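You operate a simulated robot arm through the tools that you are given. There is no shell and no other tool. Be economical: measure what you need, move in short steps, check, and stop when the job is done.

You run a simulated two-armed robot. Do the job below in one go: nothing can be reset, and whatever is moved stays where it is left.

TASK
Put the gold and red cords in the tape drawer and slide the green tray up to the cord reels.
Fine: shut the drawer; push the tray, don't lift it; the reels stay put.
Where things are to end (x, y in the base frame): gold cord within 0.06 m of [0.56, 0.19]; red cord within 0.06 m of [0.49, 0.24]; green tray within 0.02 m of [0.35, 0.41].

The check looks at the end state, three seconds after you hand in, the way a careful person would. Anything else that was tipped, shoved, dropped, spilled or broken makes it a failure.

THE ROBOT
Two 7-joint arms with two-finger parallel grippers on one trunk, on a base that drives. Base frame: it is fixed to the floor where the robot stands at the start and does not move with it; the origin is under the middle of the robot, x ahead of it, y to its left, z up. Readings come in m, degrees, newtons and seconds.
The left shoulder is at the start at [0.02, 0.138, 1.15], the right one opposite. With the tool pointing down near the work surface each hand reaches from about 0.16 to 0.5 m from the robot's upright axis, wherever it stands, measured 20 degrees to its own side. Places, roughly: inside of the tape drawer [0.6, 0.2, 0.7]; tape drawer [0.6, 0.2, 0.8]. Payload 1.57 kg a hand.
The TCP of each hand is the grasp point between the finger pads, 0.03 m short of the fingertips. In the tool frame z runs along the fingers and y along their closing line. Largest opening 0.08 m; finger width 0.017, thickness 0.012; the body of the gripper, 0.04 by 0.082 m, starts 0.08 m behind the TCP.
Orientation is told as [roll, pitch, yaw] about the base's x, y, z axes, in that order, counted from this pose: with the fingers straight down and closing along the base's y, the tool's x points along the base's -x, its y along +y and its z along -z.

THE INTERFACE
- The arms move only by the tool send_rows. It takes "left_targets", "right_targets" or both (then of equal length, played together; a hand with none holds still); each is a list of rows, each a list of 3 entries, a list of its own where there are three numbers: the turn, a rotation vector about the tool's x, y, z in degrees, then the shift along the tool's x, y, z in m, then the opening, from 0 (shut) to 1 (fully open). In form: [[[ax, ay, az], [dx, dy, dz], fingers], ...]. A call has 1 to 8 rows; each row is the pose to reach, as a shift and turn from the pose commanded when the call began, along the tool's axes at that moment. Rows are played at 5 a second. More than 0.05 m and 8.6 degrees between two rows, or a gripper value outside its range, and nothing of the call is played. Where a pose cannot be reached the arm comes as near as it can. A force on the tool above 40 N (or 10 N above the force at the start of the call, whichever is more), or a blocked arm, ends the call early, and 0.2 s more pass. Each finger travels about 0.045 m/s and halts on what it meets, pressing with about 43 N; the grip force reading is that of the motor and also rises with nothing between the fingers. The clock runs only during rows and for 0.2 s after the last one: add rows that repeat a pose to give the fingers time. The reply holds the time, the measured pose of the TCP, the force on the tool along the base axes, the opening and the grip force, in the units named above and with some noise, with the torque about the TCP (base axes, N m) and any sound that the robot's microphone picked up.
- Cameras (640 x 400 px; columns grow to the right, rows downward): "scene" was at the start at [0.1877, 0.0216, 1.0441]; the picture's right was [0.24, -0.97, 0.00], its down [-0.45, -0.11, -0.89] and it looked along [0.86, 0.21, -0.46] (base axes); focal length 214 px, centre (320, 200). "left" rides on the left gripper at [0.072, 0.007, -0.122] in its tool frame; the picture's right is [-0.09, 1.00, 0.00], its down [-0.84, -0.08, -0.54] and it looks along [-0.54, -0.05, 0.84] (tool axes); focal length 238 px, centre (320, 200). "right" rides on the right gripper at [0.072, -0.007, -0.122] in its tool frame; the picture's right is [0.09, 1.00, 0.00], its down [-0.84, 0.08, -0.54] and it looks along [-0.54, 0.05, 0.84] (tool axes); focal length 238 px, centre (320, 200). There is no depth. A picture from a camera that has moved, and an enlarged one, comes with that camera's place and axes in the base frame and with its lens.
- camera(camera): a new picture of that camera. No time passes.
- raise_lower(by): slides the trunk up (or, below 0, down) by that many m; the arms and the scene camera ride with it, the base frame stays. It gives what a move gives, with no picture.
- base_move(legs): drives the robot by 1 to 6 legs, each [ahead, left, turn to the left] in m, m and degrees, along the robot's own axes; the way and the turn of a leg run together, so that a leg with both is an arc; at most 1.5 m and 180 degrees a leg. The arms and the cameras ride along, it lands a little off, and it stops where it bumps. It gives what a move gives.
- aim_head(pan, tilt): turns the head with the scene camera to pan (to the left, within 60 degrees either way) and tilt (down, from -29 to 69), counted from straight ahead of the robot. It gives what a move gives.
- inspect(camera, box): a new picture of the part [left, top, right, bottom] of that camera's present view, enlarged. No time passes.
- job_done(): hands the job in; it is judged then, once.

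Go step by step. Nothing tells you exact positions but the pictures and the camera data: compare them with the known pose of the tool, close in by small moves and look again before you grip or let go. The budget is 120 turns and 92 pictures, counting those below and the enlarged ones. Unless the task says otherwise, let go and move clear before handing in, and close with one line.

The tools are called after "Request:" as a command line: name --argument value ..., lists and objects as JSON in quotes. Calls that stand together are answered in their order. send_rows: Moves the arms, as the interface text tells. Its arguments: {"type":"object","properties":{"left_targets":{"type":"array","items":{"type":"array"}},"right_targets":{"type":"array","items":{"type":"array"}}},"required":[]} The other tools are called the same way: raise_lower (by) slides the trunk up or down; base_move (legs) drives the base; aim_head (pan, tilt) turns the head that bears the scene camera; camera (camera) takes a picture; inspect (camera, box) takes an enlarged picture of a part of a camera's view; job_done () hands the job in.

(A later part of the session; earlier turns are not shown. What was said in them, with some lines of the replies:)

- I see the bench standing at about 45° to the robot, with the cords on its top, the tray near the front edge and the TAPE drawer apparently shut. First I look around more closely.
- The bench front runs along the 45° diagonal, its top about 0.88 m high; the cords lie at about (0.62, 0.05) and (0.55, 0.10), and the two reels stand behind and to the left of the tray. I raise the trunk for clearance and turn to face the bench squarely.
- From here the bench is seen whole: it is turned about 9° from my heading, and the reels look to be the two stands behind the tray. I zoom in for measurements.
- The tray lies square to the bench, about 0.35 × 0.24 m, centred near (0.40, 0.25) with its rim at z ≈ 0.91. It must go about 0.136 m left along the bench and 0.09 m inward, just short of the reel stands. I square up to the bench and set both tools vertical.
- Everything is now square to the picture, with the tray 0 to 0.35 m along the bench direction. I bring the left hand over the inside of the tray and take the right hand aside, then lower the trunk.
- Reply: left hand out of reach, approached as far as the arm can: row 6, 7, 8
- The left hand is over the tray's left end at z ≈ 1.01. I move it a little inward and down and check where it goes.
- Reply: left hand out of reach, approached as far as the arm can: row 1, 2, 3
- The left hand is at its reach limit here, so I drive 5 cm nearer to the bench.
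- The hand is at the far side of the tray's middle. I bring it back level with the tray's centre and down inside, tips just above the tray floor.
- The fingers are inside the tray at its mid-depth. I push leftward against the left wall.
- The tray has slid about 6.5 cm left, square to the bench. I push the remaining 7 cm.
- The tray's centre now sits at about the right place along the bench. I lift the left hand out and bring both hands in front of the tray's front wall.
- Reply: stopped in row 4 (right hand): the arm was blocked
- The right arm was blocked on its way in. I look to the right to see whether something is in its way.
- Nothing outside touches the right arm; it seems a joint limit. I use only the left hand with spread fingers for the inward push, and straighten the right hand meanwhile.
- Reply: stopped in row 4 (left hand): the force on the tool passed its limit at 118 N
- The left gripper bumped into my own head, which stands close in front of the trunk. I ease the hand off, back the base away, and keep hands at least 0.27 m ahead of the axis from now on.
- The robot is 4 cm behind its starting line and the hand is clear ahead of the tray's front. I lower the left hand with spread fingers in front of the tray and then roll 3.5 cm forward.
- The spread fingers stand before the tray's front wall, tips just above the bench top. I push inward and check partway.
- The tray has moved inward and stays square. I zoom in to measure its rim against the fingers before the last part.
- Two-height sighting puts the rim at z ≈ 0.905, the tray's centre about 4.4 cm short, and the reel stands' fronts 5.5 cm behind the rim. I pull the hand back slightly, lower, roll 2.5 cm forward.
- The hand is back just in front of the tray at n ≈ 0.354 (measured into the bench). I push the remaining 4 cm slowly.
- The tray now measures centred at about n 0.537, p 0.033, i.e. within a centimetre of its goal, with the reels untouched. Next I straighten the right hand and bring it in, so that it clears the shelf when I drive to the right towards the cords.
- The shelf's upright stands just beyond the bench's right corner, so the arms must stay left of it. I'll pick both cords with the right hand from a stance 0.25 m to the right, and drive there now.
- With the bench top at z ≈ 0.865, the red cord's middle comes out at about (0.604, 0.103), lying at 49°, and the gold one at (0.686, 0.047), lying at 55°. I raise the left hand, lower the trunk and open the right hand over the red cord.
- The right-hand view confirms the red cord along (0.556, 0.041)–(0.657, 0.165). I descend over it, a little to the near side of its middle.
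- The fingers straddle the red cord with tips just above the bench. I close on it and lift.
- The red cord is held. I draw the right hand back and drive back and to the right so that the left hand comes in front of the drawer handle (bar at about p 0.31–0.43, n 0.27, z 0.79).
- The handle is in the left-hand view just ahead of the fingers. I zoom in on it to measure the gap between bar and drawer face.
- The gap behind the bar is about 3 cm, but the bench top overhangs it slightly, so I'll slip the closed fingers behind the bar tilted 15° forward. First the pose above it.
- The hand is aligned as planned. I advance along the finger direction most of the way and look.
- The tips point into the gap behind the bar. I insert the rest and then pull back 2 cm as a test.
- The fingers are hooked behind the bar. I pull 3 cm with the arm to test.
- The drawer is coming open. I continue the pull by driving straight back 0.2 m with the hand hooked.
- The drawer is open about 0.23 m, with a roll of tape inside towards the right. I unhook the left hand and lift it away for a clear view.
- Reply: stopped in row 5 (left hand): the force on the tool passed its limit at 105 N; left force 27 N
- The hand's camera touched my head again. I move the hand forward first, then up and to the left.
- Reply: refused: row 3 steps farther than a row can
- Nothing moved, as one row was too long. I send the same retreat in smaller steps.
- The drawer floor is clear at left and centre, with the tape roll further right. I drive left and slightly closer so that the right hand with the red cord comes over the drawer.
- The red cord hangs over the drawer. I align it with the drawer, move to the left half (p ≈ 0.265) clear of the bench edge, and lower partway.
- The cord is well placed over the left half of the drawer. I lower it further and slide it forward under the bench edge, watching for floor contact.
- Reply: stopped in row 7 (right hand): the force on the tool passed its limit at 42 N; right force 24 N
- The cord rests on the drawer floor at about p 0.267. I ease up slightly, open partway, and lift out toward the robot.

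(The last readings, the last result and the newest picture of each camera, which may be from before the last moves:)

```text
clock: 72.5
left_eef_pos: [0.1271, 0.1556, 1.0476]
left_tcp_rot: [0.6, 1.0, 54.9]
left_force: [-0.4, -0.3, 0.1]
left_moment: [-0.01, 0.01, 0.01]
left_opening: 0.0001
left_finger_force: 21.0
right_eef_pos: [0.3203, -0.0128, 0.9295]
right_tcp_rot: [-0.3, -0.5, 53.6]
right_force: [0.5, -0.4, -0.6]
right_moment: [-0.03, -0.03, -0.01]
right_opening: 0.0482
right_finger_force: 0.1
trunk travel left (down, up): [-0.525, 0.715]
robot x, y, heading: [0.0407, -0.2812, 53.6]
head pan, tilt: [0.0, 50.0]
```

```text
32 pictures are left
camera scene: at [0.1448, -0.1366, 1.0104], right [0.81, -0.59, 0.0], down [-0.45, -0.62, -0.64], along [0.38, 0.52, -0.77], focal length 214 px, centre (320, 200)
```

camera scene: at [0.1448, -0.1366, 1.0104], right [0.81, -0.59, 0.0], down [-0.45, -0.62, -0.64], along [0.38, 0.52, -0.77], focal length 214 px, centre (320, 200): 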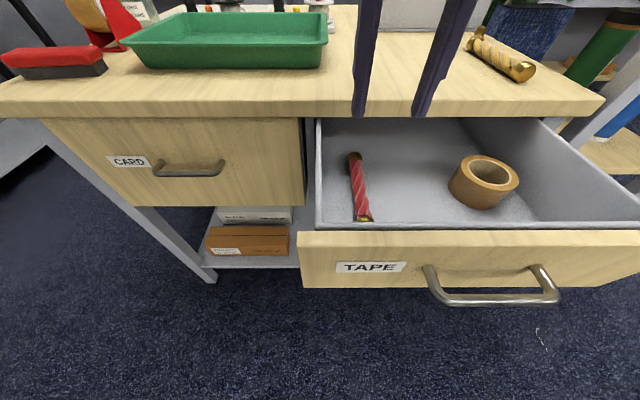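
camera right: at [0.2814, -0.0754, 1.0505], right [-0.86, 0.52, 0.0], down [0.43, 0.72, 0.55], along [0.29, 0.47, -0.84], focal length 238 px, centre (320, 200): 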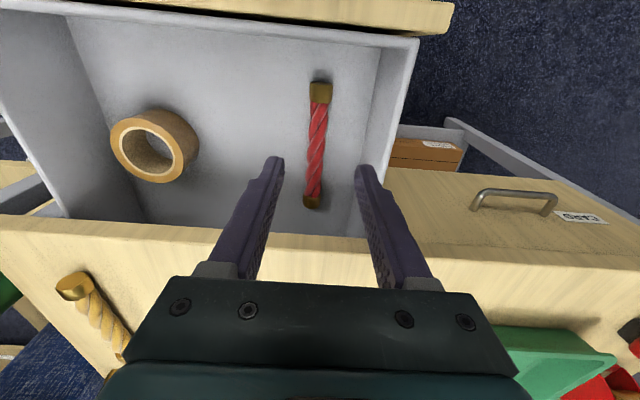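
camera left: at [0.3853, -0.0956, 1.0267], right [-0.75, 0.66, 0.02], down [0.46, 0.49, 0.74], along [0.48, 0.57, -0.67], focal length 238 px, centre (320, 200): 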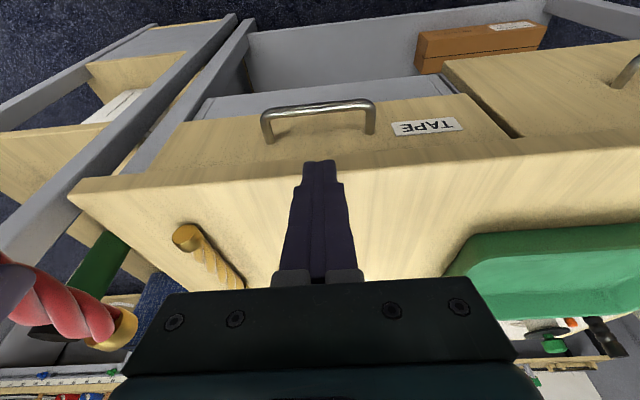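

The red cord lies safely in the drawer. To reach the gold cord I must push the drawer nearly shut again; I drive back so that the right hand stands before the handle.

Request:
send_rows --right_targets '[[[0, 0, 0], [0, 0, -0.03], 0.3], [[0, 0, 0], [0, 0, -0.05], 0], [[0, 0, 0], [0, 0, -0.05], 0]]'

Request:
base_move --legs '[[-0.21, 0, 0], [0, -0.11, 0]]'

Request:
send_rows --right_targets '[[[0, 0, 0], [0, 0, 0.04], 0], [[0, 0, 0], [0, 0, 0.08], 0], [[0, 0, 0], [0, 0, 0.12], 0], [[0, 0, 0], [0, 0, 0.16], 0], [[0, 0, 0], [0, 0, 0.18], 0], [[0, 0, 0], [0, 0, 0.18], 0]]'

Request:
camera --camera "scene"

```text
clock: 73.3
left_eef_pos: [0.1262, 0.1551, 1.0483]
left_tcp_rot: [0.7, 1.0, 55.0]
left_force: [0.0, 0.0, -0.7]
left_moment: [-0.03, -0.01, -0.03]
left_opening: 0.0
left_finger_force: 21.1
right_eef_pos: [0.3195, -0.0115, 0.9789]
right_tcp_rot: [-0.2, -0.4, 53.8]
right_force: [0.3, 0.3, -0.1]
right_moment: [0.0, 0.03, 0.01]
right_opening: 0.0001
right_finger_force: 11.6
trunk travel left (down, up): [-0.525, 0.715]
robot x, y, heading: [0.0436, -0.2758, 53.7]
head pan, tilt: [0.0, 50.0]
```

```text
clock: 75.8
left_eef_pos: [0.0913, -0.0802, 1.0468]
left_tcp_rot: [0.7, 1.1, 54.9]
left_force: [-0.3, 1.1, 0.5]
left_moment: [0.0, -0.01, 0.0]
left_opening: 0.0
left_finger_force: 21.3
right_eef_pos: [0.2859, -0.2475, 0.9787]
right_tcp_rot: [-0.2, -0.3, 53.6]
right_force: [-0.4, -0.3, -0.5]
right_moment: [-0.03, -0.02, -0.03]
right_opening: 0.0003
right_finger_force: 21.3
trunk travel left (down, up): [-0.525, 0.715]
robot x, y, heading: [0.0094, -0.5178, 53.8]
head pan, tilt: [0.0, 50.0]
```

```text
clock: 77.2
left_eef_pos: [0.0923, -0.0802, 1.0482]
left_tcp_rot: [0.6, 1.2, 54.9]
left_force: [-0.8, -0.3, -0.3]
left_moment: [0.0, 0.0, -0.05]
left_opening: 0.0
left_finger_force: 21.5
right_eef_pos: [0.2864, -0.2459, 0.7991]
right_tcp_rot: [-0.2, -0.5, 53.6]
right_force: [0.2, 0.1, -0.2]
right_moment: [0.04, 0.02, -0.05]
right_opening: 0.0
right_finger_force: 21.5
trunk travel left (down, up): [-0.525, 0.715]
robot x, y, heading: [0.0047, -0.5124, 53.8]
head pan, tilt: [0.0, 50.0]
```

```text
31 pictures are left
camera scene: at [0.1096, -0.372, 1.0104], right [0.81, -0.59, 0.0], down [-0.45, -0.62, -0.64], along [0.38, 0.52, -0.77], focal length 214 px, centre (320, 200)
```

scene: 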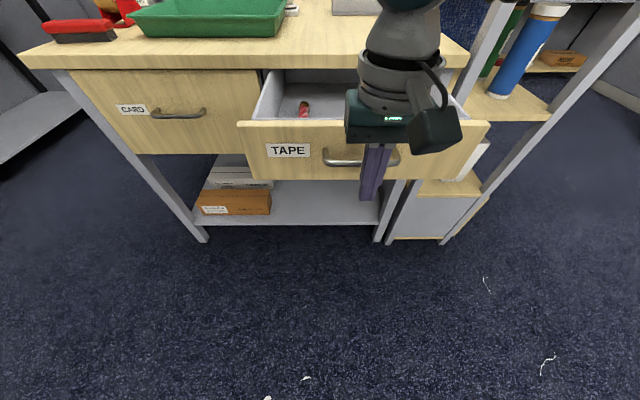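

The closed fingers stand in front of the handle bar. I drive forward to push the drawer in, leaving about 5 cm open for hooking later.

Request:
base_move --legs '[[0.12, 0, 0], [0.115, 0, 0]]'

Request:
camera --camera "scene"

```text
clock: 79.2
left_eef_pos: [0.2306, 0.1104, 1.0488]
left_tcp_rot: [0.7, 1.0, 54.9]
left_force: [-0.7, -0.9, 0.0]
left_moment: [-0.03, -0.03, -0.03]
left_opening: 0.0001
left_finger_force: 21.1
right_eef_pos: [0.4259, -0.0569, 0.7989]
right_tcp_rot: [-0.2, -0.5, 53.6]
right_force: [0.2, 0.4, 0.1]
right_moment: [0.0, -0.01, -0.01]
right_opening: 0.0
right_finger_force: 21.4
trunk travel left (down, up): [-0.525, 0.715]
robot x, y, heading: [0.1469, -0.324, 53.6]
head pan, tilt: [0.0, 50.0]
```

```text
30 pictures are left
camera scene: at [0.2486, -0.1826, 1.0104], right [0.81, -0.59, 0.0], down [-0.45, -0.62, -0.64], along [0.38, 0.52, -0.77], focal length 214 px, centre (320, 200)
```

scene: 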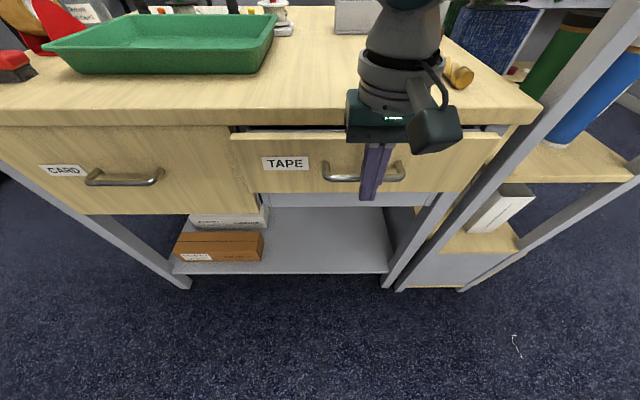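

The drawer is about 5 cm open. I raise the right hand clear and drive forward to reach the gold cord.

Request:
send_rows --right_targets '[[[0, 0, 0], [0.015, 0, -0.02], 0], [[0, 0, 0], [0.015, 0, -0.06], 0], [[0, 0, 0], [0.015, 0, -0.1], 0.3], [[0, 0, 0], [0.015, 0, -0.14], 0.6], [[0, 0, 0], [0.015, 0, -0.18], 1], [[0, 0, 0], [0.015, 0, -0.21], 1], [[0, 0, 0], [0.015, 0, -0.21], 1]]'

Request:
base_move --legs '[[0.19, 0.015, 0]]'

Request:
camera --camera "right"

```text
clock: 80.8
left_eef_pos: [0.2304, 0.1093, 1.0468]
left_tcp_rot: [0.7, 1.1, 54.9]
left_force: [-0.3, 0.7, -0.1]
left_moment: [0.02, 0.03, 0.0]
left_opening: 0.0001
left_finger_force: 21.4
right_eef_pos: [0.4164, -0.0702, 1.0098]
right_tcp_rot: [-0.2, -0.4, 53.6]
right_force: [-0.4, -0.6, -0.2]
right_moment: [0.01, 0.0, -0.01]
right_opening: 0.0802
right_finger_force: 0.1
trunk travel left (down, up): [-0.525, 0.715]
robot x, y, heading: [0.1421, -0.3222, 53.7]
head pan, tilt: [0.0, 50.0]
```

```text
clock: 82.4
left_eef_pos: [0.3307, 0.2707, 1.0475]
left_tcp_rot: [0.6, 1.0, 55.0]
left_force: [0.4, 0.4, -1.2]
left_moment: [-0.02, 0.0, 0.01]
left_opening: 0.0002
left_finger_force: 21.1
right_eef_pos: [0.5158, 0.0935, 1.0089]
right_tcp_rot: [-0.2, -0.4, 53.7]
right_force: [-0.1, 1.0, 0.9]
right_moment: [0.01, 0.02, 0.0]
right_opening: 0.08
right_finger_force: 0.1
trunk travel left (down, up): [-0.525, 0.715]
robot x, y, heading: [0.245, -0.1654, 53.8]
head pan, tilt: [0.0, 50.0]
```

```text
29 pictures are left
camera right: at [0.4771, 0.0291, 1.1297], right [-0.86, 0.52, 0.0], down [0.43, 0.72, 0.55], along [0.29, 0.47, -0.84], focal length 238 px, centre (320, 200)
```

right: 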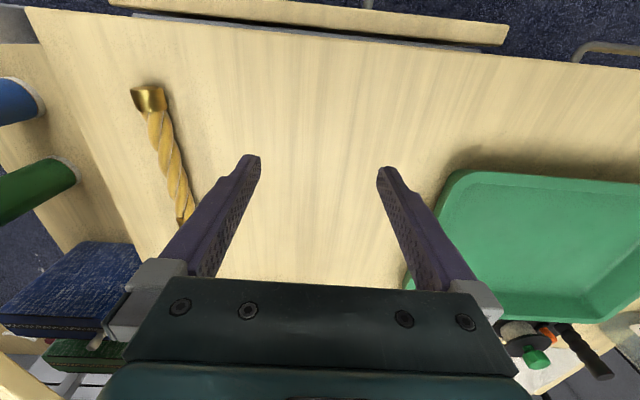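

The gold cord's line agrees with my earlier estimate. I move the right hand over it, staying clear of the shelf.

Request:
send_rows --right_targets '[[[0, 0, 0], [-0.01, -0.042, 0], 1], [[0, 0, 0], [-0.02, -0.084, 0], 1], [[0, 0, -1], [-0.03, -0.125, 0], 1], [[0, 0, -1], [-0.041, -0.166, 0], 1], [[0, 0, -1], [-0.041, -0.166, 0], 1]]'

Request:
camera --camera "right"

```text
clock: 83.6
left_eef_pos: [0.3308, 0.2717, 1.0469]
left_tcp_rot: [0.7, 1.1, 55.0]
left_force: [0.2, -0.4, -0.6]
left_moment: [-0.01, -0.01, -0.02]
left_opening: 0.0
left_finger_force: 21.4
right_eef_pos: [0.6733, 0.0262, 1.0083]
right_tcp_rot: [-0.3, -0.4, 54.6]
right_force: [0.7, -0.3, 0.2]
right_moment: [0.0, 0.01, 0.02]
right_opening: 0.0803
right_finger_force: 0.1
trunk travel left (down, up): [-0.525, 0.715]
robot x, y, heading: [0.2432, -0.1638, 53.6]
head pan, tilt: [0.0, 50.0]
```

```text
28 pictures are left
camera right: at [0.636, -0.0375, 1.1296], right [-0.87, 0.5, 0.0], down [0.42, 0.73, 0.55], along [0.28, 0.47, -0.84], focal length 238 px, centre (320, 200)
```

right: 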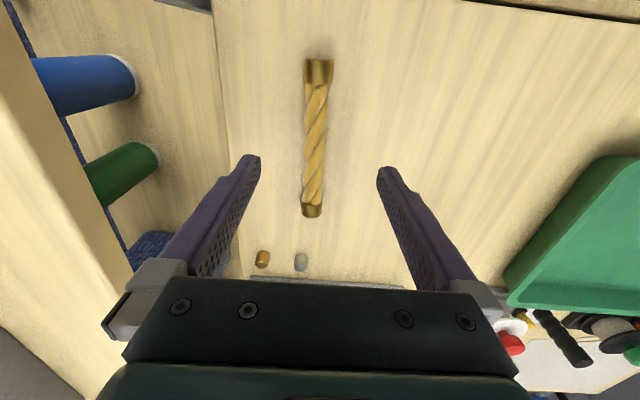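

The gold cord lies centred between the fingers. I descend, close and lift.

Request:
send_rows --right_targets '[[[0, 0, 0], [-0.005, -0.003, 0.04], 1], [[0, 0, 0], [-0.005, -0.003, 0.08], 1], [[0, 0, 0], [-0.005, -0.003, 0.107], 1], [[0, 0, 0], [-0.005, -0.003, 0.107], 1]]'

Request:
send_rows --right_targets '[[[0, 0, 0], [0, 0, 0], 0], [[0, 0, 0], [0, 0, 0], 0], [[0, 0, 0], [0, 0, 0], 0], [[0, 0, 0], [0, 0, 0], 0], [[0, 0, 0], [0, 0, 0], 0], [[0, 0, 0], [0, 0, -0.04], 0], [[0, 0, 0], [0, 0, -0.08], 0], [[0, 0, 0], [0, 0, -0.1], 0]]'

Request:
camera --camera "right"

```text
clock: 84.6
left_eef_pos: [0.3302, 0.2705, 1.048]
left_tcp_rot: [0.7, 1.1, 54.9]
left_force: [0.1, 0.2, 0.6]
left_moment: [0.0, -0.01, 0.0]
left_opening: 0.0
left_finger_force: 21.2
right_eef_pos: [0.6801, 0.03, 0.9015]
right_tcp_rot: [-0.2, -0.5, 54.5]
right_force: [-0.3, 0.2, 0.0]
right_moment: [-0.03, 0.03, 0.02]
right_opening: 0.0799
right_finger_force: 0.2
trunk travel left (down, up): [-0.525, 0.715]
robot x, y, heading: [0.2425, -0.1658, 53.7]
head pan, tilt: [0.0, 50.0]
```

```text
clock: 86.4
left_eef_pos: [0.3306, 0.2722, 1.047]
left_tcp_rot: [0.7, 1.1, 55.0]
left_force: [0.2, 0.0, 1.1]
left_moment: [0.03, 0.0, -0.01]
left_opening: 0.0
left_finger_force: 21.7
right_eef_pos: [0.6801, 0.0297, 1.0023]
right_tcp_rot: [-0.2, -0.4, 54.7]
right_force: [-0.4, 0.4, -0.3]
right_moment: [-0.02, 0.03, -0.02]
right_opening: 0.027
right_finger_force: 37.7
trunk travel left (down, up): [-0.525, 0.715]
robot x, y, heading: [0.2434, -0.1622, 53.7]
head pan, tilt: [0.0, 50.0]
```

```text
27 pictures are left
camera right: at [0.6413, -0.0346, 1.1234], right [-0.87, 0.5, 0.0], down [0.42, 0.73, 0.55], along [0.28, 0.47, -0.84], focal length 238 px, centre (320, 200)
```

right: 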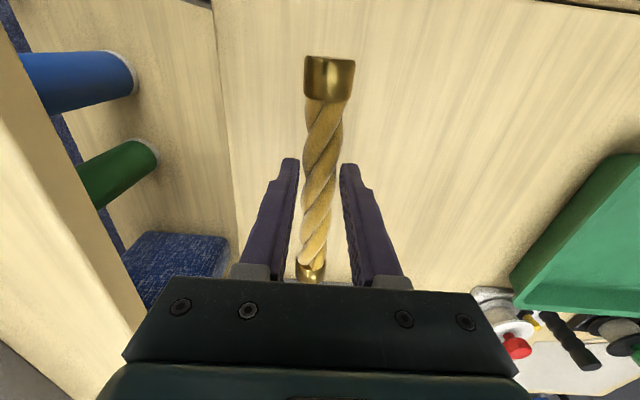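

The gold cord is held. I draw it back, drive to the handle stance, and look through the left hand's camera.

Request:
send_rows --right_targets '[[[0, 0, 0], [0.03, 0.03, 0], 0], [[0, 0, 0], [0.06, 0.06, 0], 0], [[0, 0, 0], [0.09, 0.09, 0], 0], [[0, 0, 0], [0.09, 0.09, 0], 0]]' --left_targets '[[[0, 0, 0], [0.01, -0.02, 0], 0], [[0, 0, 0], [0.02, -0.05, 0], 0], [[0, 0, 0], [0.02, -0.08, 0], 0], [[0, -1, 1.2], [0.02, -0.1, 0], 0]]'

Request:
base_move --legs '[[-0.11, 0, 0], [0, -0.1, 0]]'

Request:
camera --camera "left"

```text
clock: 87.4
left_eef_pos: [0.4016, 0.198, 1.0471]
left_tcp_rot: [0.6, 0.0, 53.8]
left_force: [-0.2, 0.5, -0.5]
left_moment: [0.0, 0.02, -0.02]
left_opening: 0.0001
left_finger_force: 21.6
right_eef_pos: [0.5529, 0.009, 1.0013]
right_tcp_rot: [-0.2, -0.4, 54.7]
right_force: [-1.6, 0.2, -0.5]
right_moment: [0.01, 0.01, -0.02]
right_opening: 0.0274
right_finger_force: 37.6
trunk travel left (down, up): [-0.525, 0.715]
robot x, y, heading: [0.2466, -0.1614, 53.7]
head pan, tilt: [0.0, 50.0]
```

```text
clock: 89.3
left_eef_pos: [0.417, 0.0495, 1.0468]
left_tcp_rot: [0.8, 0.1, 54.0]
left_force: [0.3, -0.6, 0.0]
left_moment: [-0.01, 0.01, -0.02]
left_opening: 0.0
left_finger_force: 21.4
right_eef_pos: [0.568, -0.1407, 1.0011]
right_tcp_rot: [-0.2, -0.4, 54.7]
right_force: [-0.1, -0.2, -0.3]
right_moment: [0.0, -0.01, -0.02]
right_opening: 0.0271
right_finger_force: 37.9
trunk travel left (down, up): [-0.525, 0.715]
robot x, y, heading: [0.2605, -0.3135, 53.8]
head pan, tilt: [0.0, 50.0]
```

```text
26 pictures are left
camera left: at [0.3679, -0.005, 1.1677], right [-0.75, 0.66, 0.01], down [0.56, 0.63, 0.54], along [0.35, 0.41, -0.84], focal length 238 px, centre (320, 200)
```

left: 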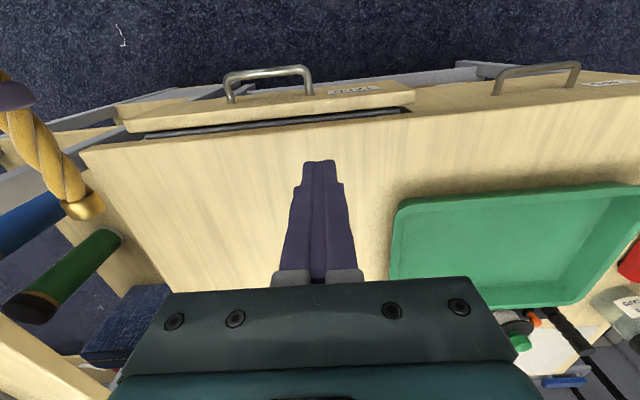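

The bar now is at about n 0.234 and the drawer face at 0.272, so the gap centre is n ≈ 0.255. I move the left hand vertically above it.

Request:
send_rows --left_targets '[[[0, 0, 0], [0.01, -0.03, 0.03], 0], [[0, 0, 0], [0.02, -0.05, 0.07], 0], [[0, 0, 0], [0.032, -0.068, 0.11], 0], [[0, 0, 0], [0.032, -0.068, 0.15], 0], [[0, 0, 0], [0.032, -0.068, 0.17], 0], [[0, 0, 0], [0.032, -0.068, 0.17], 0]]'

Request:
inspect --camera "left" --box '[220, 60, 420, 185]'

Request:
camera --camera "scene"

```text
clock: 90.7
left_eef_pos: [0.4487, -0.0151, 0.8754]
left_tcp_rot: [0.7, 0.1, 53.7]
left_force: [0.2, -0.1, 0.2]
left_moment: [0.04, -0.01, 0.02]
left_opening: 0.0003
left_finger_force: 21.3
right_eef_pos: [0.5683, -0.1409, 1.0008]
right_tcp_rot: [-0.2, -0.4, 54.5]
right_force: [-0.2, -0.3, -1.4]
right_moment: [-0.03, 0.01, 0.03]
right_opening: 0.027
right_finger_force: 37.3
trunk travel left (down, up): [-0.525, 0.715]
robot x, y, heading: [0.2604, -0.3125, 53.7]
head pan, tilt: [0.0, 50.0]
```

```text
3.20 times, centred on (320, 122) of left
camera zoom: at [0.4009, -0.0699, 0.9963], right [-0.75, 0.66, 0.01], down [0.56, 0.63, 0.54], along [0.35, 0.41, -0.84], focal length 763 px, centre (320, 448)
```

zoom: 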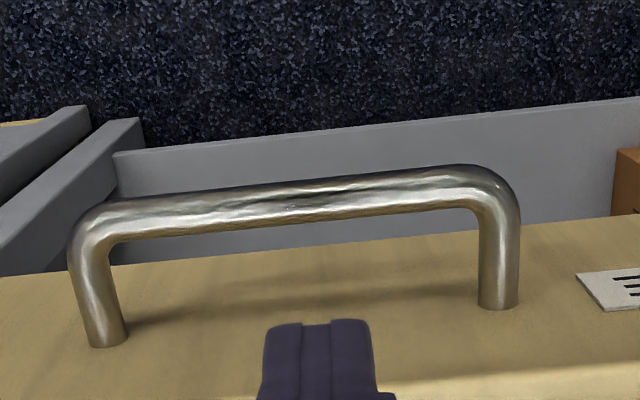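

```text
24 pictures are left
camera scene: at [0.3636, -0.1697, 1.0104], right [0.81, -0.59, 0.0], down [-0.45, -0.62, -0.64], along [0.38, 0.52, -0.77], focal length 214 px, centre (320, 200)
```

scene: 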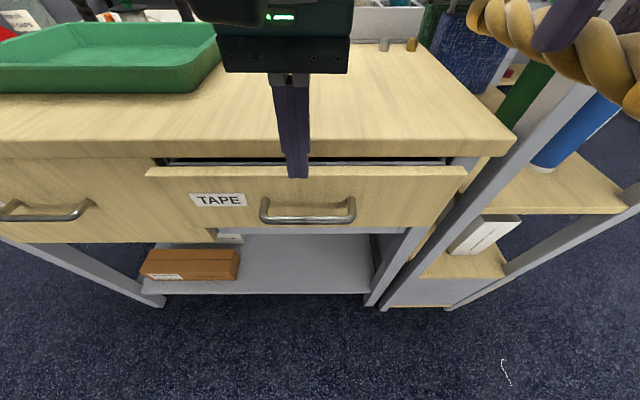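

The finger line checks out against the bar and the face. I go down behind the bar and start the pull.

Request:
send_rows --left_targets '[[[0, 0, 0], [-0.001, 0, 0.025], 0], [[0, 0, 0], [-0.001, 0, 0.05], 0], [[0, 0, 0], [-0.001, 0, 0.074], 0], [[0, 0, 0], [-0.001, 0, 0.074], 0], [[0, 0, 0], [0.014, 0, 0.074], 0], [[0, 0, 0], [0.029, 0, 0.074], 0], [[0, 0, 0], [0.029, 0, 0.074], 0]]'

Request:
camera --camera "scene"

```text
clock: 92.3
left_eef_pos: [0.4312, -0.0385, 0.8006]
left_tcp_rot: [0.8, 0.1, 53.7]
left_force: [0.2, -0.3, 0.4]
left_moment: [0.03, 0.04, 0.01]
left_opening: 0.0
left_finger_force: 21.4
right_eef_pos: [0.5684, -0.139, 1.0016]
right_tcp_rot: [-0.2, -0.4, 54.7]
right_force: [-0.8, 0.5, -1.4]
right_moment: [-0.01, 0.04, 0.0]
right_opening: 0.0271
right_finger_force: 37.8
trunk travel left (down, up): [-0.525, 0.715]
robot x, y, heading: [0.2598, -0.3128, 53.8]
head pan, tilt: [0.0, 50.0]
```

```text
23 pictures are left
camera scene: at [0.3636, -0.1697, 1.0104], right [0.81, -0.59, 0.0], down [-0.45, -0.62, -0.64], along [0.38, 0.52, -0.77], focal length 214 px, centre (320, 200)
```

scene: 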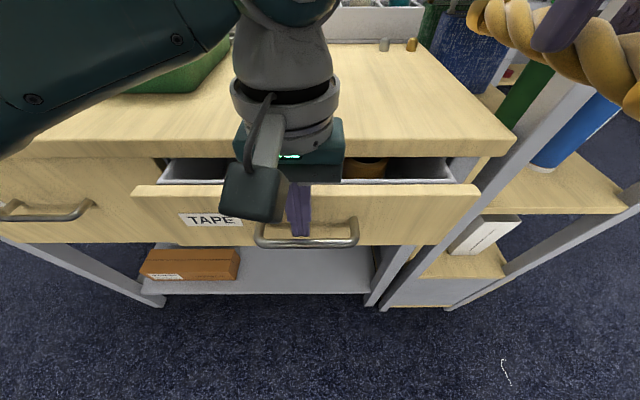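

Hooked and moving. I drive straight back 0.18 m to open the drawer, then unhook upward.

Request:
base_move --legs '[[-0.09, 0, 0], [-0.09, 0, 0]]'

Request:
send_rows --left_targets '[[[0, 0, 0], [-0.008, 0, 0], 0], [[0, 0, 0], [-0.008, 0, -0.04], 0], [[0, 0, 0], [-0.008, 0, -0.08], 0], [[0, 0, 0], [-0.008, 0, -0.12], 0], [[0, 0, 0], [-0.03, 0.02, -0.15], 0], [[0, 0, 0], [-0.05, 0.06, -0.17], 0], [[0, 0, 0], [-0.06, 0.1, -0.19], 0], [[0, 0, 0], [-0.06, 0.14, -0.2], 0]]'

Request:
camera --camera "scene"

```text
clock: 94.1
left_eef_pos: [0.3261, -0.1842, 0.8013]
left_tcp_rot: [0.7, 0.1, 53.7]
left_force: [0.0, 0.0, 0.3]
left_moment: [-0.05, -0.01, -0.04]
left_opening: 0.0003
left_finger_force: 21.2
right_eef_pos: [0.4609, -0.2864, 1.0016]
right_tcp_rot: [-0.2, -0.4, 54.6]
right_force: [0.0, -0.3, 0.1]
right_moment: [0.0, 0.02, 0.01]
right_opening: 0.0272
right_finger_force: 38.0
trunk travel left (down, up): [-0.525, 0.715]
robot x, y, heading: [0.1512, -0.4533, 53.5]
head pan, tilt: [0.0, 50.0]
```

```text
clock: 95.9
left_eef_pos: [0.2489, -0.0532, 1.0042]
left_tcp_rot: [0.6, 0.1, 53.7]
left_force: [-0.1, 0.4, -0.2]
left_moment: [-0.02, 0.02, 0.0]
left_opening: 0.0
left_finger_force: 21.2
right_eef_pos: [0.462, -0.2869, 1.0011]
right_tcp_rot: [-0.2, -0.4, 54.5]
right_force: [0.4, 0.8, -0.7]
right_moment: [0.0, 0.0, 0.0]
right_opening: 0.0273
right_finger_force: 37.8
trunk travel left (down, up): [-0.525, 0.715]
robot x, y, heading: [0.1547, -0.4593, 53.9]
head pan, tilt: [0.0, 50.0]
```

```text
22 pictures are left
camera scene: at [0.2567, -0.3152, 1.0103], right [0.81, -0.59, 0.0], down [-0.45, -0.62, -0.64], along [0.38, 0.52, -0.77], focal length 214 px, centre (320, 200)
```

scene: 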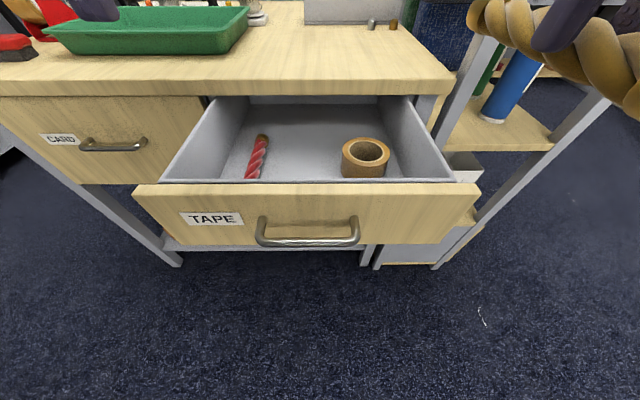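

Drawer is open about 0.24 m and the red cord has stayed in place. I drive left and closer, bringing the gold cord over the drawer's middle.

Request:
base_move --legs '[[0, 0.115, 0], [0.08, 0, 0]]'

Request:
send_rows --right_targets '[[[0, 0, 0], [-0.025, 0.03, 0], 0], [[0, 0, 0.9], [-0.053, 0.065, 0], 0], [[0, 0, 0.9], [-0.053, 0.081, 0.03], 0], [[0, 0, 0.9], [-0.053, 0.081, 0.07], 0], [[0, 0, 0.9], [-0.053, 0.081, 0.11], 0], [[0, 0, 0.9], [-0.053, 0.081, 0.14], 0], [[0, 0, 0.9], [-0.053, 0.081, 0.14], 0]]'

Request:
camera --camera "right"

Request:
camera --camera "scene"

```text
clock: 97.8
left_eef_pos: [0.2045, 0.0765, 1.0037]
left_tcp_rot: [0.8, 0.2, 53.6]
left_force: [0.3, -0.2, -0.9]
left_moment: [0.0, 0.0, 0.01]
left_opening: 0.0
left_finger_force: 21.6
right_eef_pos: [0.4169, -0.1554, 1.0007]
right_tcp_rot: [-0.2, -0.4, 54.5]
right_force: [-0.9, 1.4, -0.2]
right_moment: [0.01, 0.01, 0.02]
right_opening: 0.0273
right_finger_force: 37.8
trunk travel left (down, up): [-0.525, 0.715]
robot x, y, heading: [0.1103, -0.3273, 53.8]
head pan, tilt: [0.0, 50.0]
```

```text
clock: 99.4
left_eef_pos: [0.2039, 0.0768, 1.0038]
left_tcp_rot: [0.7, 0.1, 53.7]
left_force: [0.7, 0.4, -0.5]
left_moment: [-0.04, 0.0, 0.02]
left_opening: 0.0
left_finger_force: 20.9
right_eef_pos: [0.382, -0.0636, 0.8601]
right_tcp_rot: [-0.1, -0.4, 53.7]
right_force: [-0.2, 0.2, -0.6]
right_moment: [0.01, 0.02, -0.01]
right_opening: 0.0272
right_finger_force: 37.9
trunk travel left (down, up): [-0.525, 0.715]
robot x, y, heading: [0.1093, -0.3254, 53.5]
head pan, tilt: [0.0, 50.0]
```

```text
21 pictures are left
camera right: at [0.3432, -0.1282, 0.9815], right [-0.86, 0.52, 0.0], down [0.43, 0.72, 0.55], along [0.29, 0.47, -0.84], focal length 238 px, centre (320, 200)
```

right: 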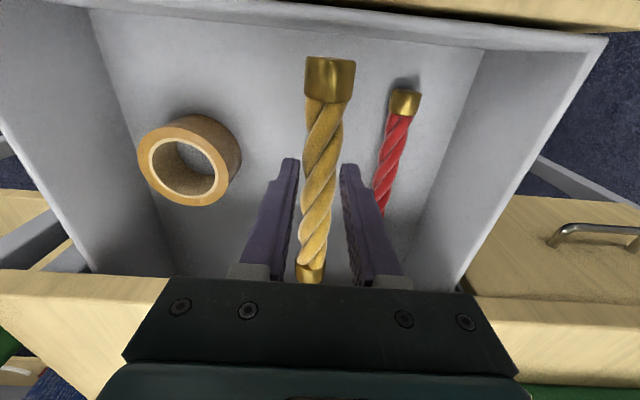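

```text
20 pictures are left
camera scene: at [0.2118, -0.184, 1.0104], right [0.81, -0.59, 0.0], down [-0.45, -0.62, -0.64], along [0.38, 0.52, -0.77], focal length 214 px, centre (320, 200)
```

scene: 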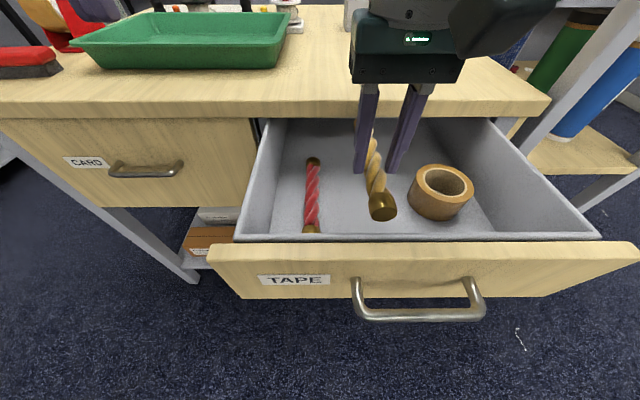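

The gold cord is centred between the red cord and the tape roll. I lower it, slide forward under the edge and set it just on the floor.

Request:
send_rows --right_targets '[[[0, 0, 0], [0, 0, 0.03], 0], [[0, 0, 0], [0, 0, 0.06], 0], [[0, 0, 0], [-0.015, 0, 0.075], 0], [[0, 0, 0], [-0.03, 0, 0.085], 0], [[0, 0, 0], [-0.036, 0, 0.09], 0], [[0, 0, 0], [-0.036, 0, 0.094], 0], [[0, 0, 0], [-0.036, 0, 0.094], 0]]'

Request:
camera --camera "right"

```text
clock: 101.0
left_eef_pos: [0.2047, 0.0769, 1.0033]
left_tcp_rot: [0.7, 0.2, 53.7]
left_force: [0.0, -0.2, 0.0]
left_moment: [0.01, -0.01, -0.01]
left_opening: 0.0003
left_finger_force: 21.4
right_eef_pos: [0.406, -0.0354, 0.7672]
right_tcp_rot: [-0.3, -0.4, 53.6]
right_force: [0.2, 0.2, -1.7]
right_moment: [-0.02, 0.03, 0.0]
right_opening: 0.0273
right_finger_force: 37.2
trunk travel left (down, up): [-0.525, 0.715]
robot x, y, heading: [0.1089, -0.3321, 53.8]
head pan, tilt: [0.0, 50.0]
```

```text
19 pictures are left
camera right: at [0.3654, -0.0988, 0.8885], right [-0.86, 0.52, 0.0], down [0.43, 0.72, 0.55], along [0.29, 0.47, -0.84], focal length 238 px, centre (320, 200)
```

right: 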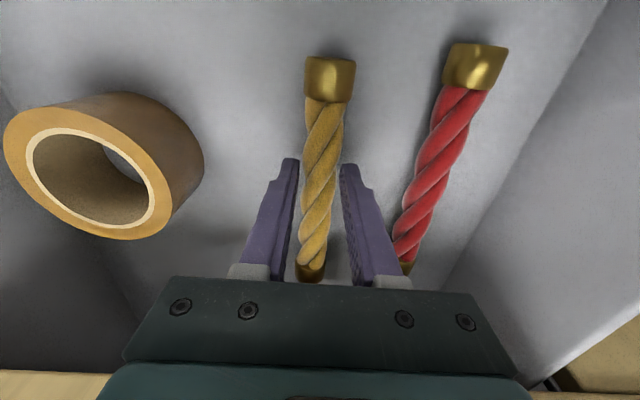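

It hovers a few millimetres over the floor. I lower the last bit, open partway and lift out.

Request:
send_rows --right_targets '[[[0, 0, 0], [0, 0, 0.004], 0], [[0, 0, 0], [0, 0, 0.004], 0.3], [[0, 0, 0], [0, 0, 0.003], 0.55], [[0, 0, 0], [0, 0, 0.003], 0.55], [[0, 0, 0], [0, 0, -0.02], 0.55], [[0, 0, 0], [0.02, 0, -0.06], 0.55], [[0, 0, 0], [0.036, 0, -0.1], 0.55], [[0, 0, 0], [0.036, 0, -0.14], 0.55]]'

Request:
send_rows --right_targets '[[[0, 0, 0], [0, 0, -0.04], 0.3], [[0, 0, 0], [0, 0, -0.07], 0], [[0, 0, 0], [0, 0, -0.07], 0], [[0, 0, 0], [0, 0, -0.07], 0]]'

Request:
camera --camera "right"

```text
clock: 102.8
left_eef_pos: [0.2061, 0.0767, 1.0043]
left_tcp_rot: [0.7, 0.1, 53.8]
left_force: [0.4, 0.0, -0.4]
left_moment: [0.0, -0.01, -0.02]
left_opening: 0.0
left_finger_force: 21.7
right_eef_pos: [0.3828, -0.0647, 0.9075]
right_tcp_rot: [-0.2, -0.3, 53.6]
right_force: [0.2, 0.6, 0.2]
right_moment: [-0.05, -0.03, -0.03]
right_opening: 0.044
right_finger_force: 0.0
trunk travel left (down, up): [-0.525, 0.715]
robot x, y, heading: [0.1066, -0.3296, 53.5]
head pan, tilt: [0.0, 50.0]
```

```text
clock: 103.8
left_eef_pos: [0.2058, 0.076, 1.0048]
left_tcp_rot: [0.7, 0.1, 53.7]
left_force: [0.3, 0.1, -0.4]
left_moment: [0.02, 0.0, 0.04]
left_opening: 0.0001
left_finger_force: 21.1
right_eef_pos: [0.3823, -0.066, 0.9775]
right_tcp_rot: [-0.2, -0.4, 53.5]
right_force: [-0.7, 0.8, -0.1]
right_moment: [-0.01, -0.01, -0.02]
right_opening: 0.0
right_finger_force: 21.1
trunk travel left (down, up): [-0.525, 0.715]
robot x, y, heading: [0.1062, -0.3257, 53.6]
head pan, tilt: [0.0, 50.0]
```

```text
18 pictures are left
camera right: at [0.3432, -0.1285, 1.099], right [-0.86, 0.52, 0.0], down [0.43, 0.72, 0.55], along [0.29, 0.47, -0.84], focal length 238 px, centre (320, 200)
```

right: 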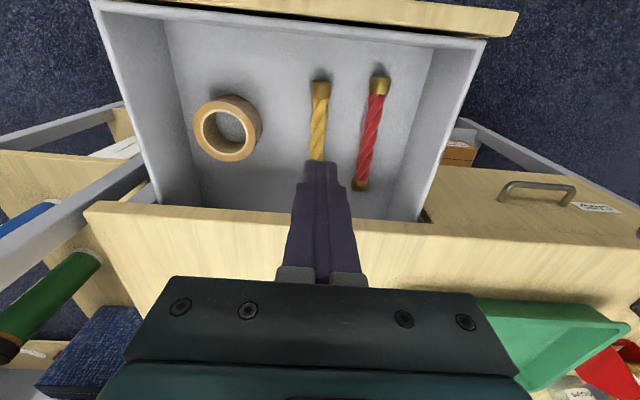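

Both cords lie in the drawer, apart from the tape. Now I back off and lower the closed right fingers in front of the handle to shut the drawer.

Request:
base_move --legs '[[-0.21, 0, 0], [0, -0.035, 0]]'

Request:
send_rows --right_targets '[[[0, 0, 0], [0, 0, 0.04], 0], [[0, 0, 0], [0, 0, 0.08], 0], [[0, 0, 0], [0, 0, 0.12], 0], [[0, 0, 0], [0, 0, 0.16], 0], [[0, 0, 0], [0, 0, 0.178], 0], [[0, 0, 0], [0, 0, 0.178], 0]]'

Request:
base_move --legs '[[0.1, 0, 0], [0.1, 0, 0], [0.06, 0, 0]]'

Request:
camera --camera "scene"

```text
clock: 105.9
left_eef_pos: [0.1083, -0.1135, 1.0029]
left_tcp_rot: [0.6, 0.1, 53.7]
left_force: [-0.2, -0.3, -0.2]
left_moment: [-0.01, -0.03, 0.02]
left_opening: 0.0
left_finger_force: 21.0
right_eef_pos: [0.2869, -0.2562, 0.9774]
right_tcp_rot: [-0.2, -0.4, 53.7]
right_force: [0.3, 0.4, -0.9]
right_moment: [-0.01, 0.03, -0.02]
right_opening: 0.0
right_finger_force: 21.2
trunk travel left (down, up): [-0.525, 0.715]
robot x, y, heading: [0.0113, -0.5151, 53.4]
head pan, tilt: [0.0, 50.0]
```

```text
clock: 107.3
left_eef_pos: [0.1076, -0.1126, 1.0036]
left_tcp_rot: [0.7, 0.0, 53.8]
left_force: [-0.5, -0.3, -0.1]
left_moment: [-0.01, 0.03, 0.0]
left_opening: 0.0
left_finger_force: 20.6
right_eef_pos: [0.2872, -0.255, 0.7989]
right_tcp_rot: [-0.2, -0.5, 53.7]
right_force: [0.2, -0.1, -0.3]
right_moment: [0.01, 0.02, -0.01]
right_opening: 0.0
right_finger_force: 21.7
trunk travel left (down, up): [-0.525, 0.715]
robot x, y, heading: [0.012, -0.5207, 53.6]
head pan, tilt: [0.0, 50.0]
```

```text
clock: 109.8
left_eef_pos: [0.2626, 0.099, 1.0035]
left_tcp_rot: [0.7, 0.1, 53.8]
left_force: [0.6, -0.3, 0.3]
left_moment: [0.01, 0.04, 0.0]
left_opening: 0.0
left_finger_force: 20.9
right_eef_pos: [0.442, -0.0427, 0.7996]
right_tcp_rot: [-0.2, -0.3, 53.8]
right_force: [1.1, -0.7, 0.2]
right_moment: [-0.01, 0.02, 0.01]
right_opening: 0.0002
right_finger_force: 21.1
trunk travel left (down, up): [-0.525, 0.715]
robot x, y, heading: [0.167, -0.3039, 53.6]
head pan, tilt: [0.0, 50.0]
```

```text
17 pictures are left
camera scene: at [0.27, -0.1634, 1.0105], right [0.81, -0.59, 0.0], down [-0.45, -0.62, -0.64], along [0.38, 0.52, -0.77], focal length 214 px, centre (320, 200)
```

scene: 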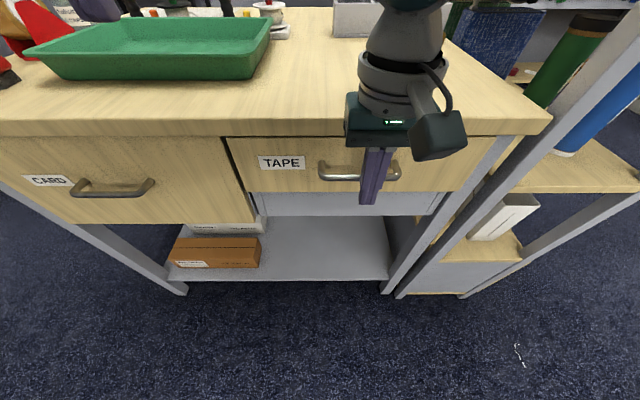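

The drawer is nearly shut. I push the last centimetres gently with the arm.

Request:
send_rows --right_targets '[[[0, 0, 0], [-0.008, 0, 0], 0], [[0, 0, 0], [-0.016, 0, 0], 0], [[0, 0, 0], [-0.024, 0, 0], 0], [[0, 0, 0], [-0.03, 0, 0], 0], [[0, 0, 0], [-0.035, 0, 0], 0], [[0, 0, 0], [-0.04, 0, 0], 0], [[0, 0, 0], [-0.04, 0, 0], 0]]'

Request:
inspect --camera "scene" --box '[180, 90, 560, 290]'

```text
clock: 111.4
left_eef_pos: [0.2618, 0.0967, 1.0032]
left_tcp_rot: [0.7, 0.3, 53.7]
left_force: [-1.0, -0.5, -0.6]
left_moment: [-0.02, -0.01, 0.0]
left_opening: 0.0001
left_finger_force: 21.4
right_eef_pos: [0.4636, -0.0131, 0.7994]
right_tcp_rot: [-0.2, -0.2, 53.7]
right_force: [-3.4, -4.2, 1.7]
right_moment: [-0.09, 0.03, -0.02]
right_opening: 0.0
right_finger_force: 21.3
trunk travel left (down, up): [-0.525, 0.715]
robot x, y, heading: [0.1665, -0.3042, 53.6]
head pan, tilt: [0.0, 50.0]
```

```text
1.68 times, centred on (370, 190) of scene
camera zoom: at [0.2692, -0.1647, 1.0102], right [0.81, -0.59, 0.0], down [-0.45, -0.62, -0.64], along [0.38, 0.52, -0.77], focal length 361 px, centre (236, 217)
```

zoom: 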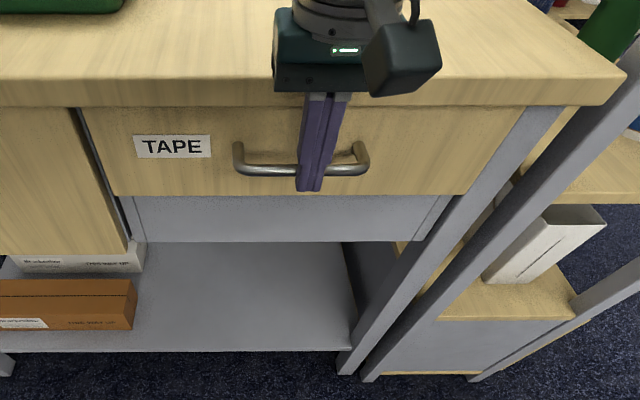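

The arm now presses against a stop with about 5 N, so the drawer is shut. I withdraw, back away and take overview pictures.

Request:
send_rows --right_targets '[[[0, 0, 0], [0.02, 0, 0], 0], [[0, 0, 0], [0.04, 0, 0], 0], [[0, 0, 0], [0.04, 0, -0.04], 0], [[0, 0, 0], [0.04, 0, -0.08], 0], [[0, 0, 0], [0.04, 0, -0.12], 0], [[0, 0, 0], [0.04, 0, -0.16], 0], [[0, 0, 0], [0.04, 0, -0.2], 0]]'

Request:
raise_lower --by 0.25

Request:
base_move --legs '[[0, 0.3, 0]]'

Request:
camera --camera "scene"

```text
clock: 113.0
left_eef_pos: [0.2624, 0.0979, 1.0025]
left_tcp_rot: [0.7, 0.2, 53.8]
left_force: [0.9, -0.2, -0.6]
left_moment: [0.01, -0.01, 0.0]
left_opening: 0.0
left_finger_force: 21.8
right_eef_pos: [0.4396, -0.0456, 1.0001]
right_tcp_rot: [-0.2, -0.2, 53.8]
right_force: [-1.1, -0.2, -1.3]
right_moment: [-0.02, 0.05, 0.02]
right_opening: 0.0
right_finger_force: 21.1
trunk travel left (down, up): [-0.525, 0.715]
robot x, y, heading: [0.1606, -0.3075, 54.0]
head pan, tilt: [0.0, 50.0]
```

```text
clock: 115.5
left_eef_pos: [0.2624, 0.0978, 1.2532]
left_tcp_rot: [0.8, 0.2, 53.9]
left_force: [0.2, 0.2, 0.4]
left_moment: [0.01, -0.02, 0.03]
left_opening: 0.0001
left_finger_force: 21.1
right_eef_pos: [0.4408, -0.0446, 1.2497]
right_tcp_rot: [-0.2, -0.4, 53.7]
right_force: [0.4, -0.3, 0.5]
right_moment: [0.0, 0.03, -0.02]
right_opening: 0.0
right_finger_force: 20.8
trunk travel left (down, up): [-0.775, 0.465]
robot x, y, heading: [0.1673, -0.3076, 53.7]
head pan, tilt: [0.0, 50.0]
```

```text
clock: 117.6
left_eef_pos: [0.0217, 0.2741, 1.253]
left_tcp_rot: [0.7, 0.1, 53.6]
left_force: [0.3, -0.5, 0.5]
left_moment: [0.03, 0.0, 0.02]
left_opening: 0.0
left_finger_force: 21.5
right_eef_pos: [0.1991, 0.1317, 1.2495]
right_tcp_rot: [-0.1, -0.4, 53.6]
right_force: [0.1, -0.3, 0.7]
right_moment: [-0.03, 0.01, 0.0]
right_opening: 0.0
right_finger_force: 21.3
trunk travel left (down, up): [-0.775, 0.465]
robot x, y, heading: [-0.0733, -0.132, 53.6]
head pan, tilt: [0.0, 50.0]
```

```text
15 pictures are left
camera scene: at [0.0282, 0.0139, 1.2604], right [0.8, -0.59, 0.0], down [-0.46, -0.62, -0.64], along [0.38, 0.52, -0.77], focal length 214 px, centre (320, 200)
```

scene: 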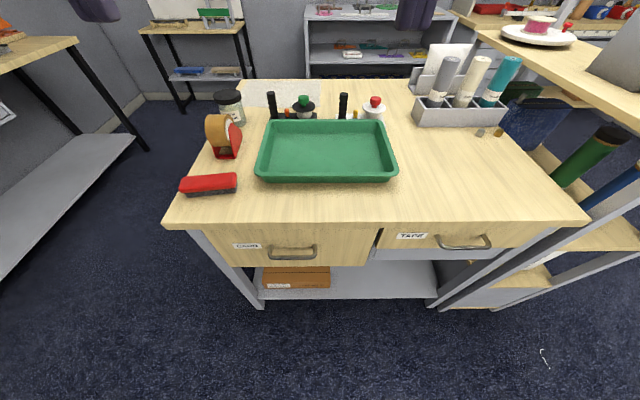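

All looks in order: drawer shut, tray against the reels, nothing else moved. I zoom in once to check the tray's position.

Request:
inspect --camera "scene" --box '[230, 80, 430, 205]'

Request:
inspect --camera "scene" --box '[330, 190, 530, 315]'

```text
3.20 times, centred on (330, 142) of scene
camera zoom: at [0.0282, 0.0139, 1.2604], right [0.8, -0.59, 0.0], down [-0.46, -0.62, -0.64], along [0.38, 0.52, -0.77], focal length 686 px, centre (288, 384)
```

zoom: 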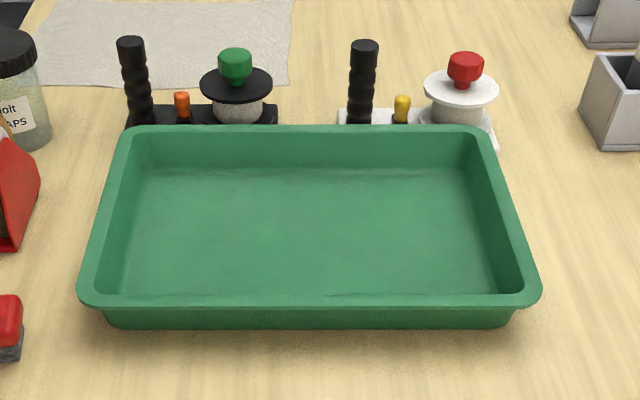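

```text
3.20 times, centred on (430, 252) of scene
camera zoom: at [0.0282, 0.0139, 1.2604], right [0.8, -0.59, 0.0], down [-0.46, -0.62, -0.64], along [0.38, 0.52, -0.77], focal length 686 px, centre (-32, 32)
```

zoom: 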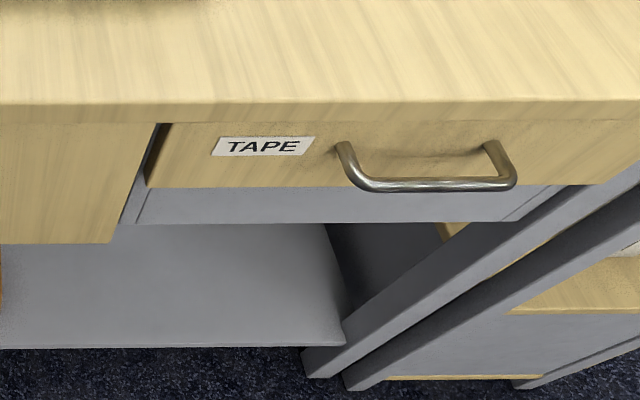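

The tray measures about (0.342, 0.411), within a centimetre of its goal. The drawer front is flush and both hands are clear, so I hand in.

Request:
job_done

```text
The job is handed in.
```

I put the gold and red cords in the tape drawer and shut it. I also pushed the green tray up to the cord reels without lifting it, and the reels did not move. The tray measures about (0.342, 0.411), under 1 cm from its target. From where I set them down, I estimate both cords are within 3 cm of their targets, but I didn't see them again after the drawer closed.
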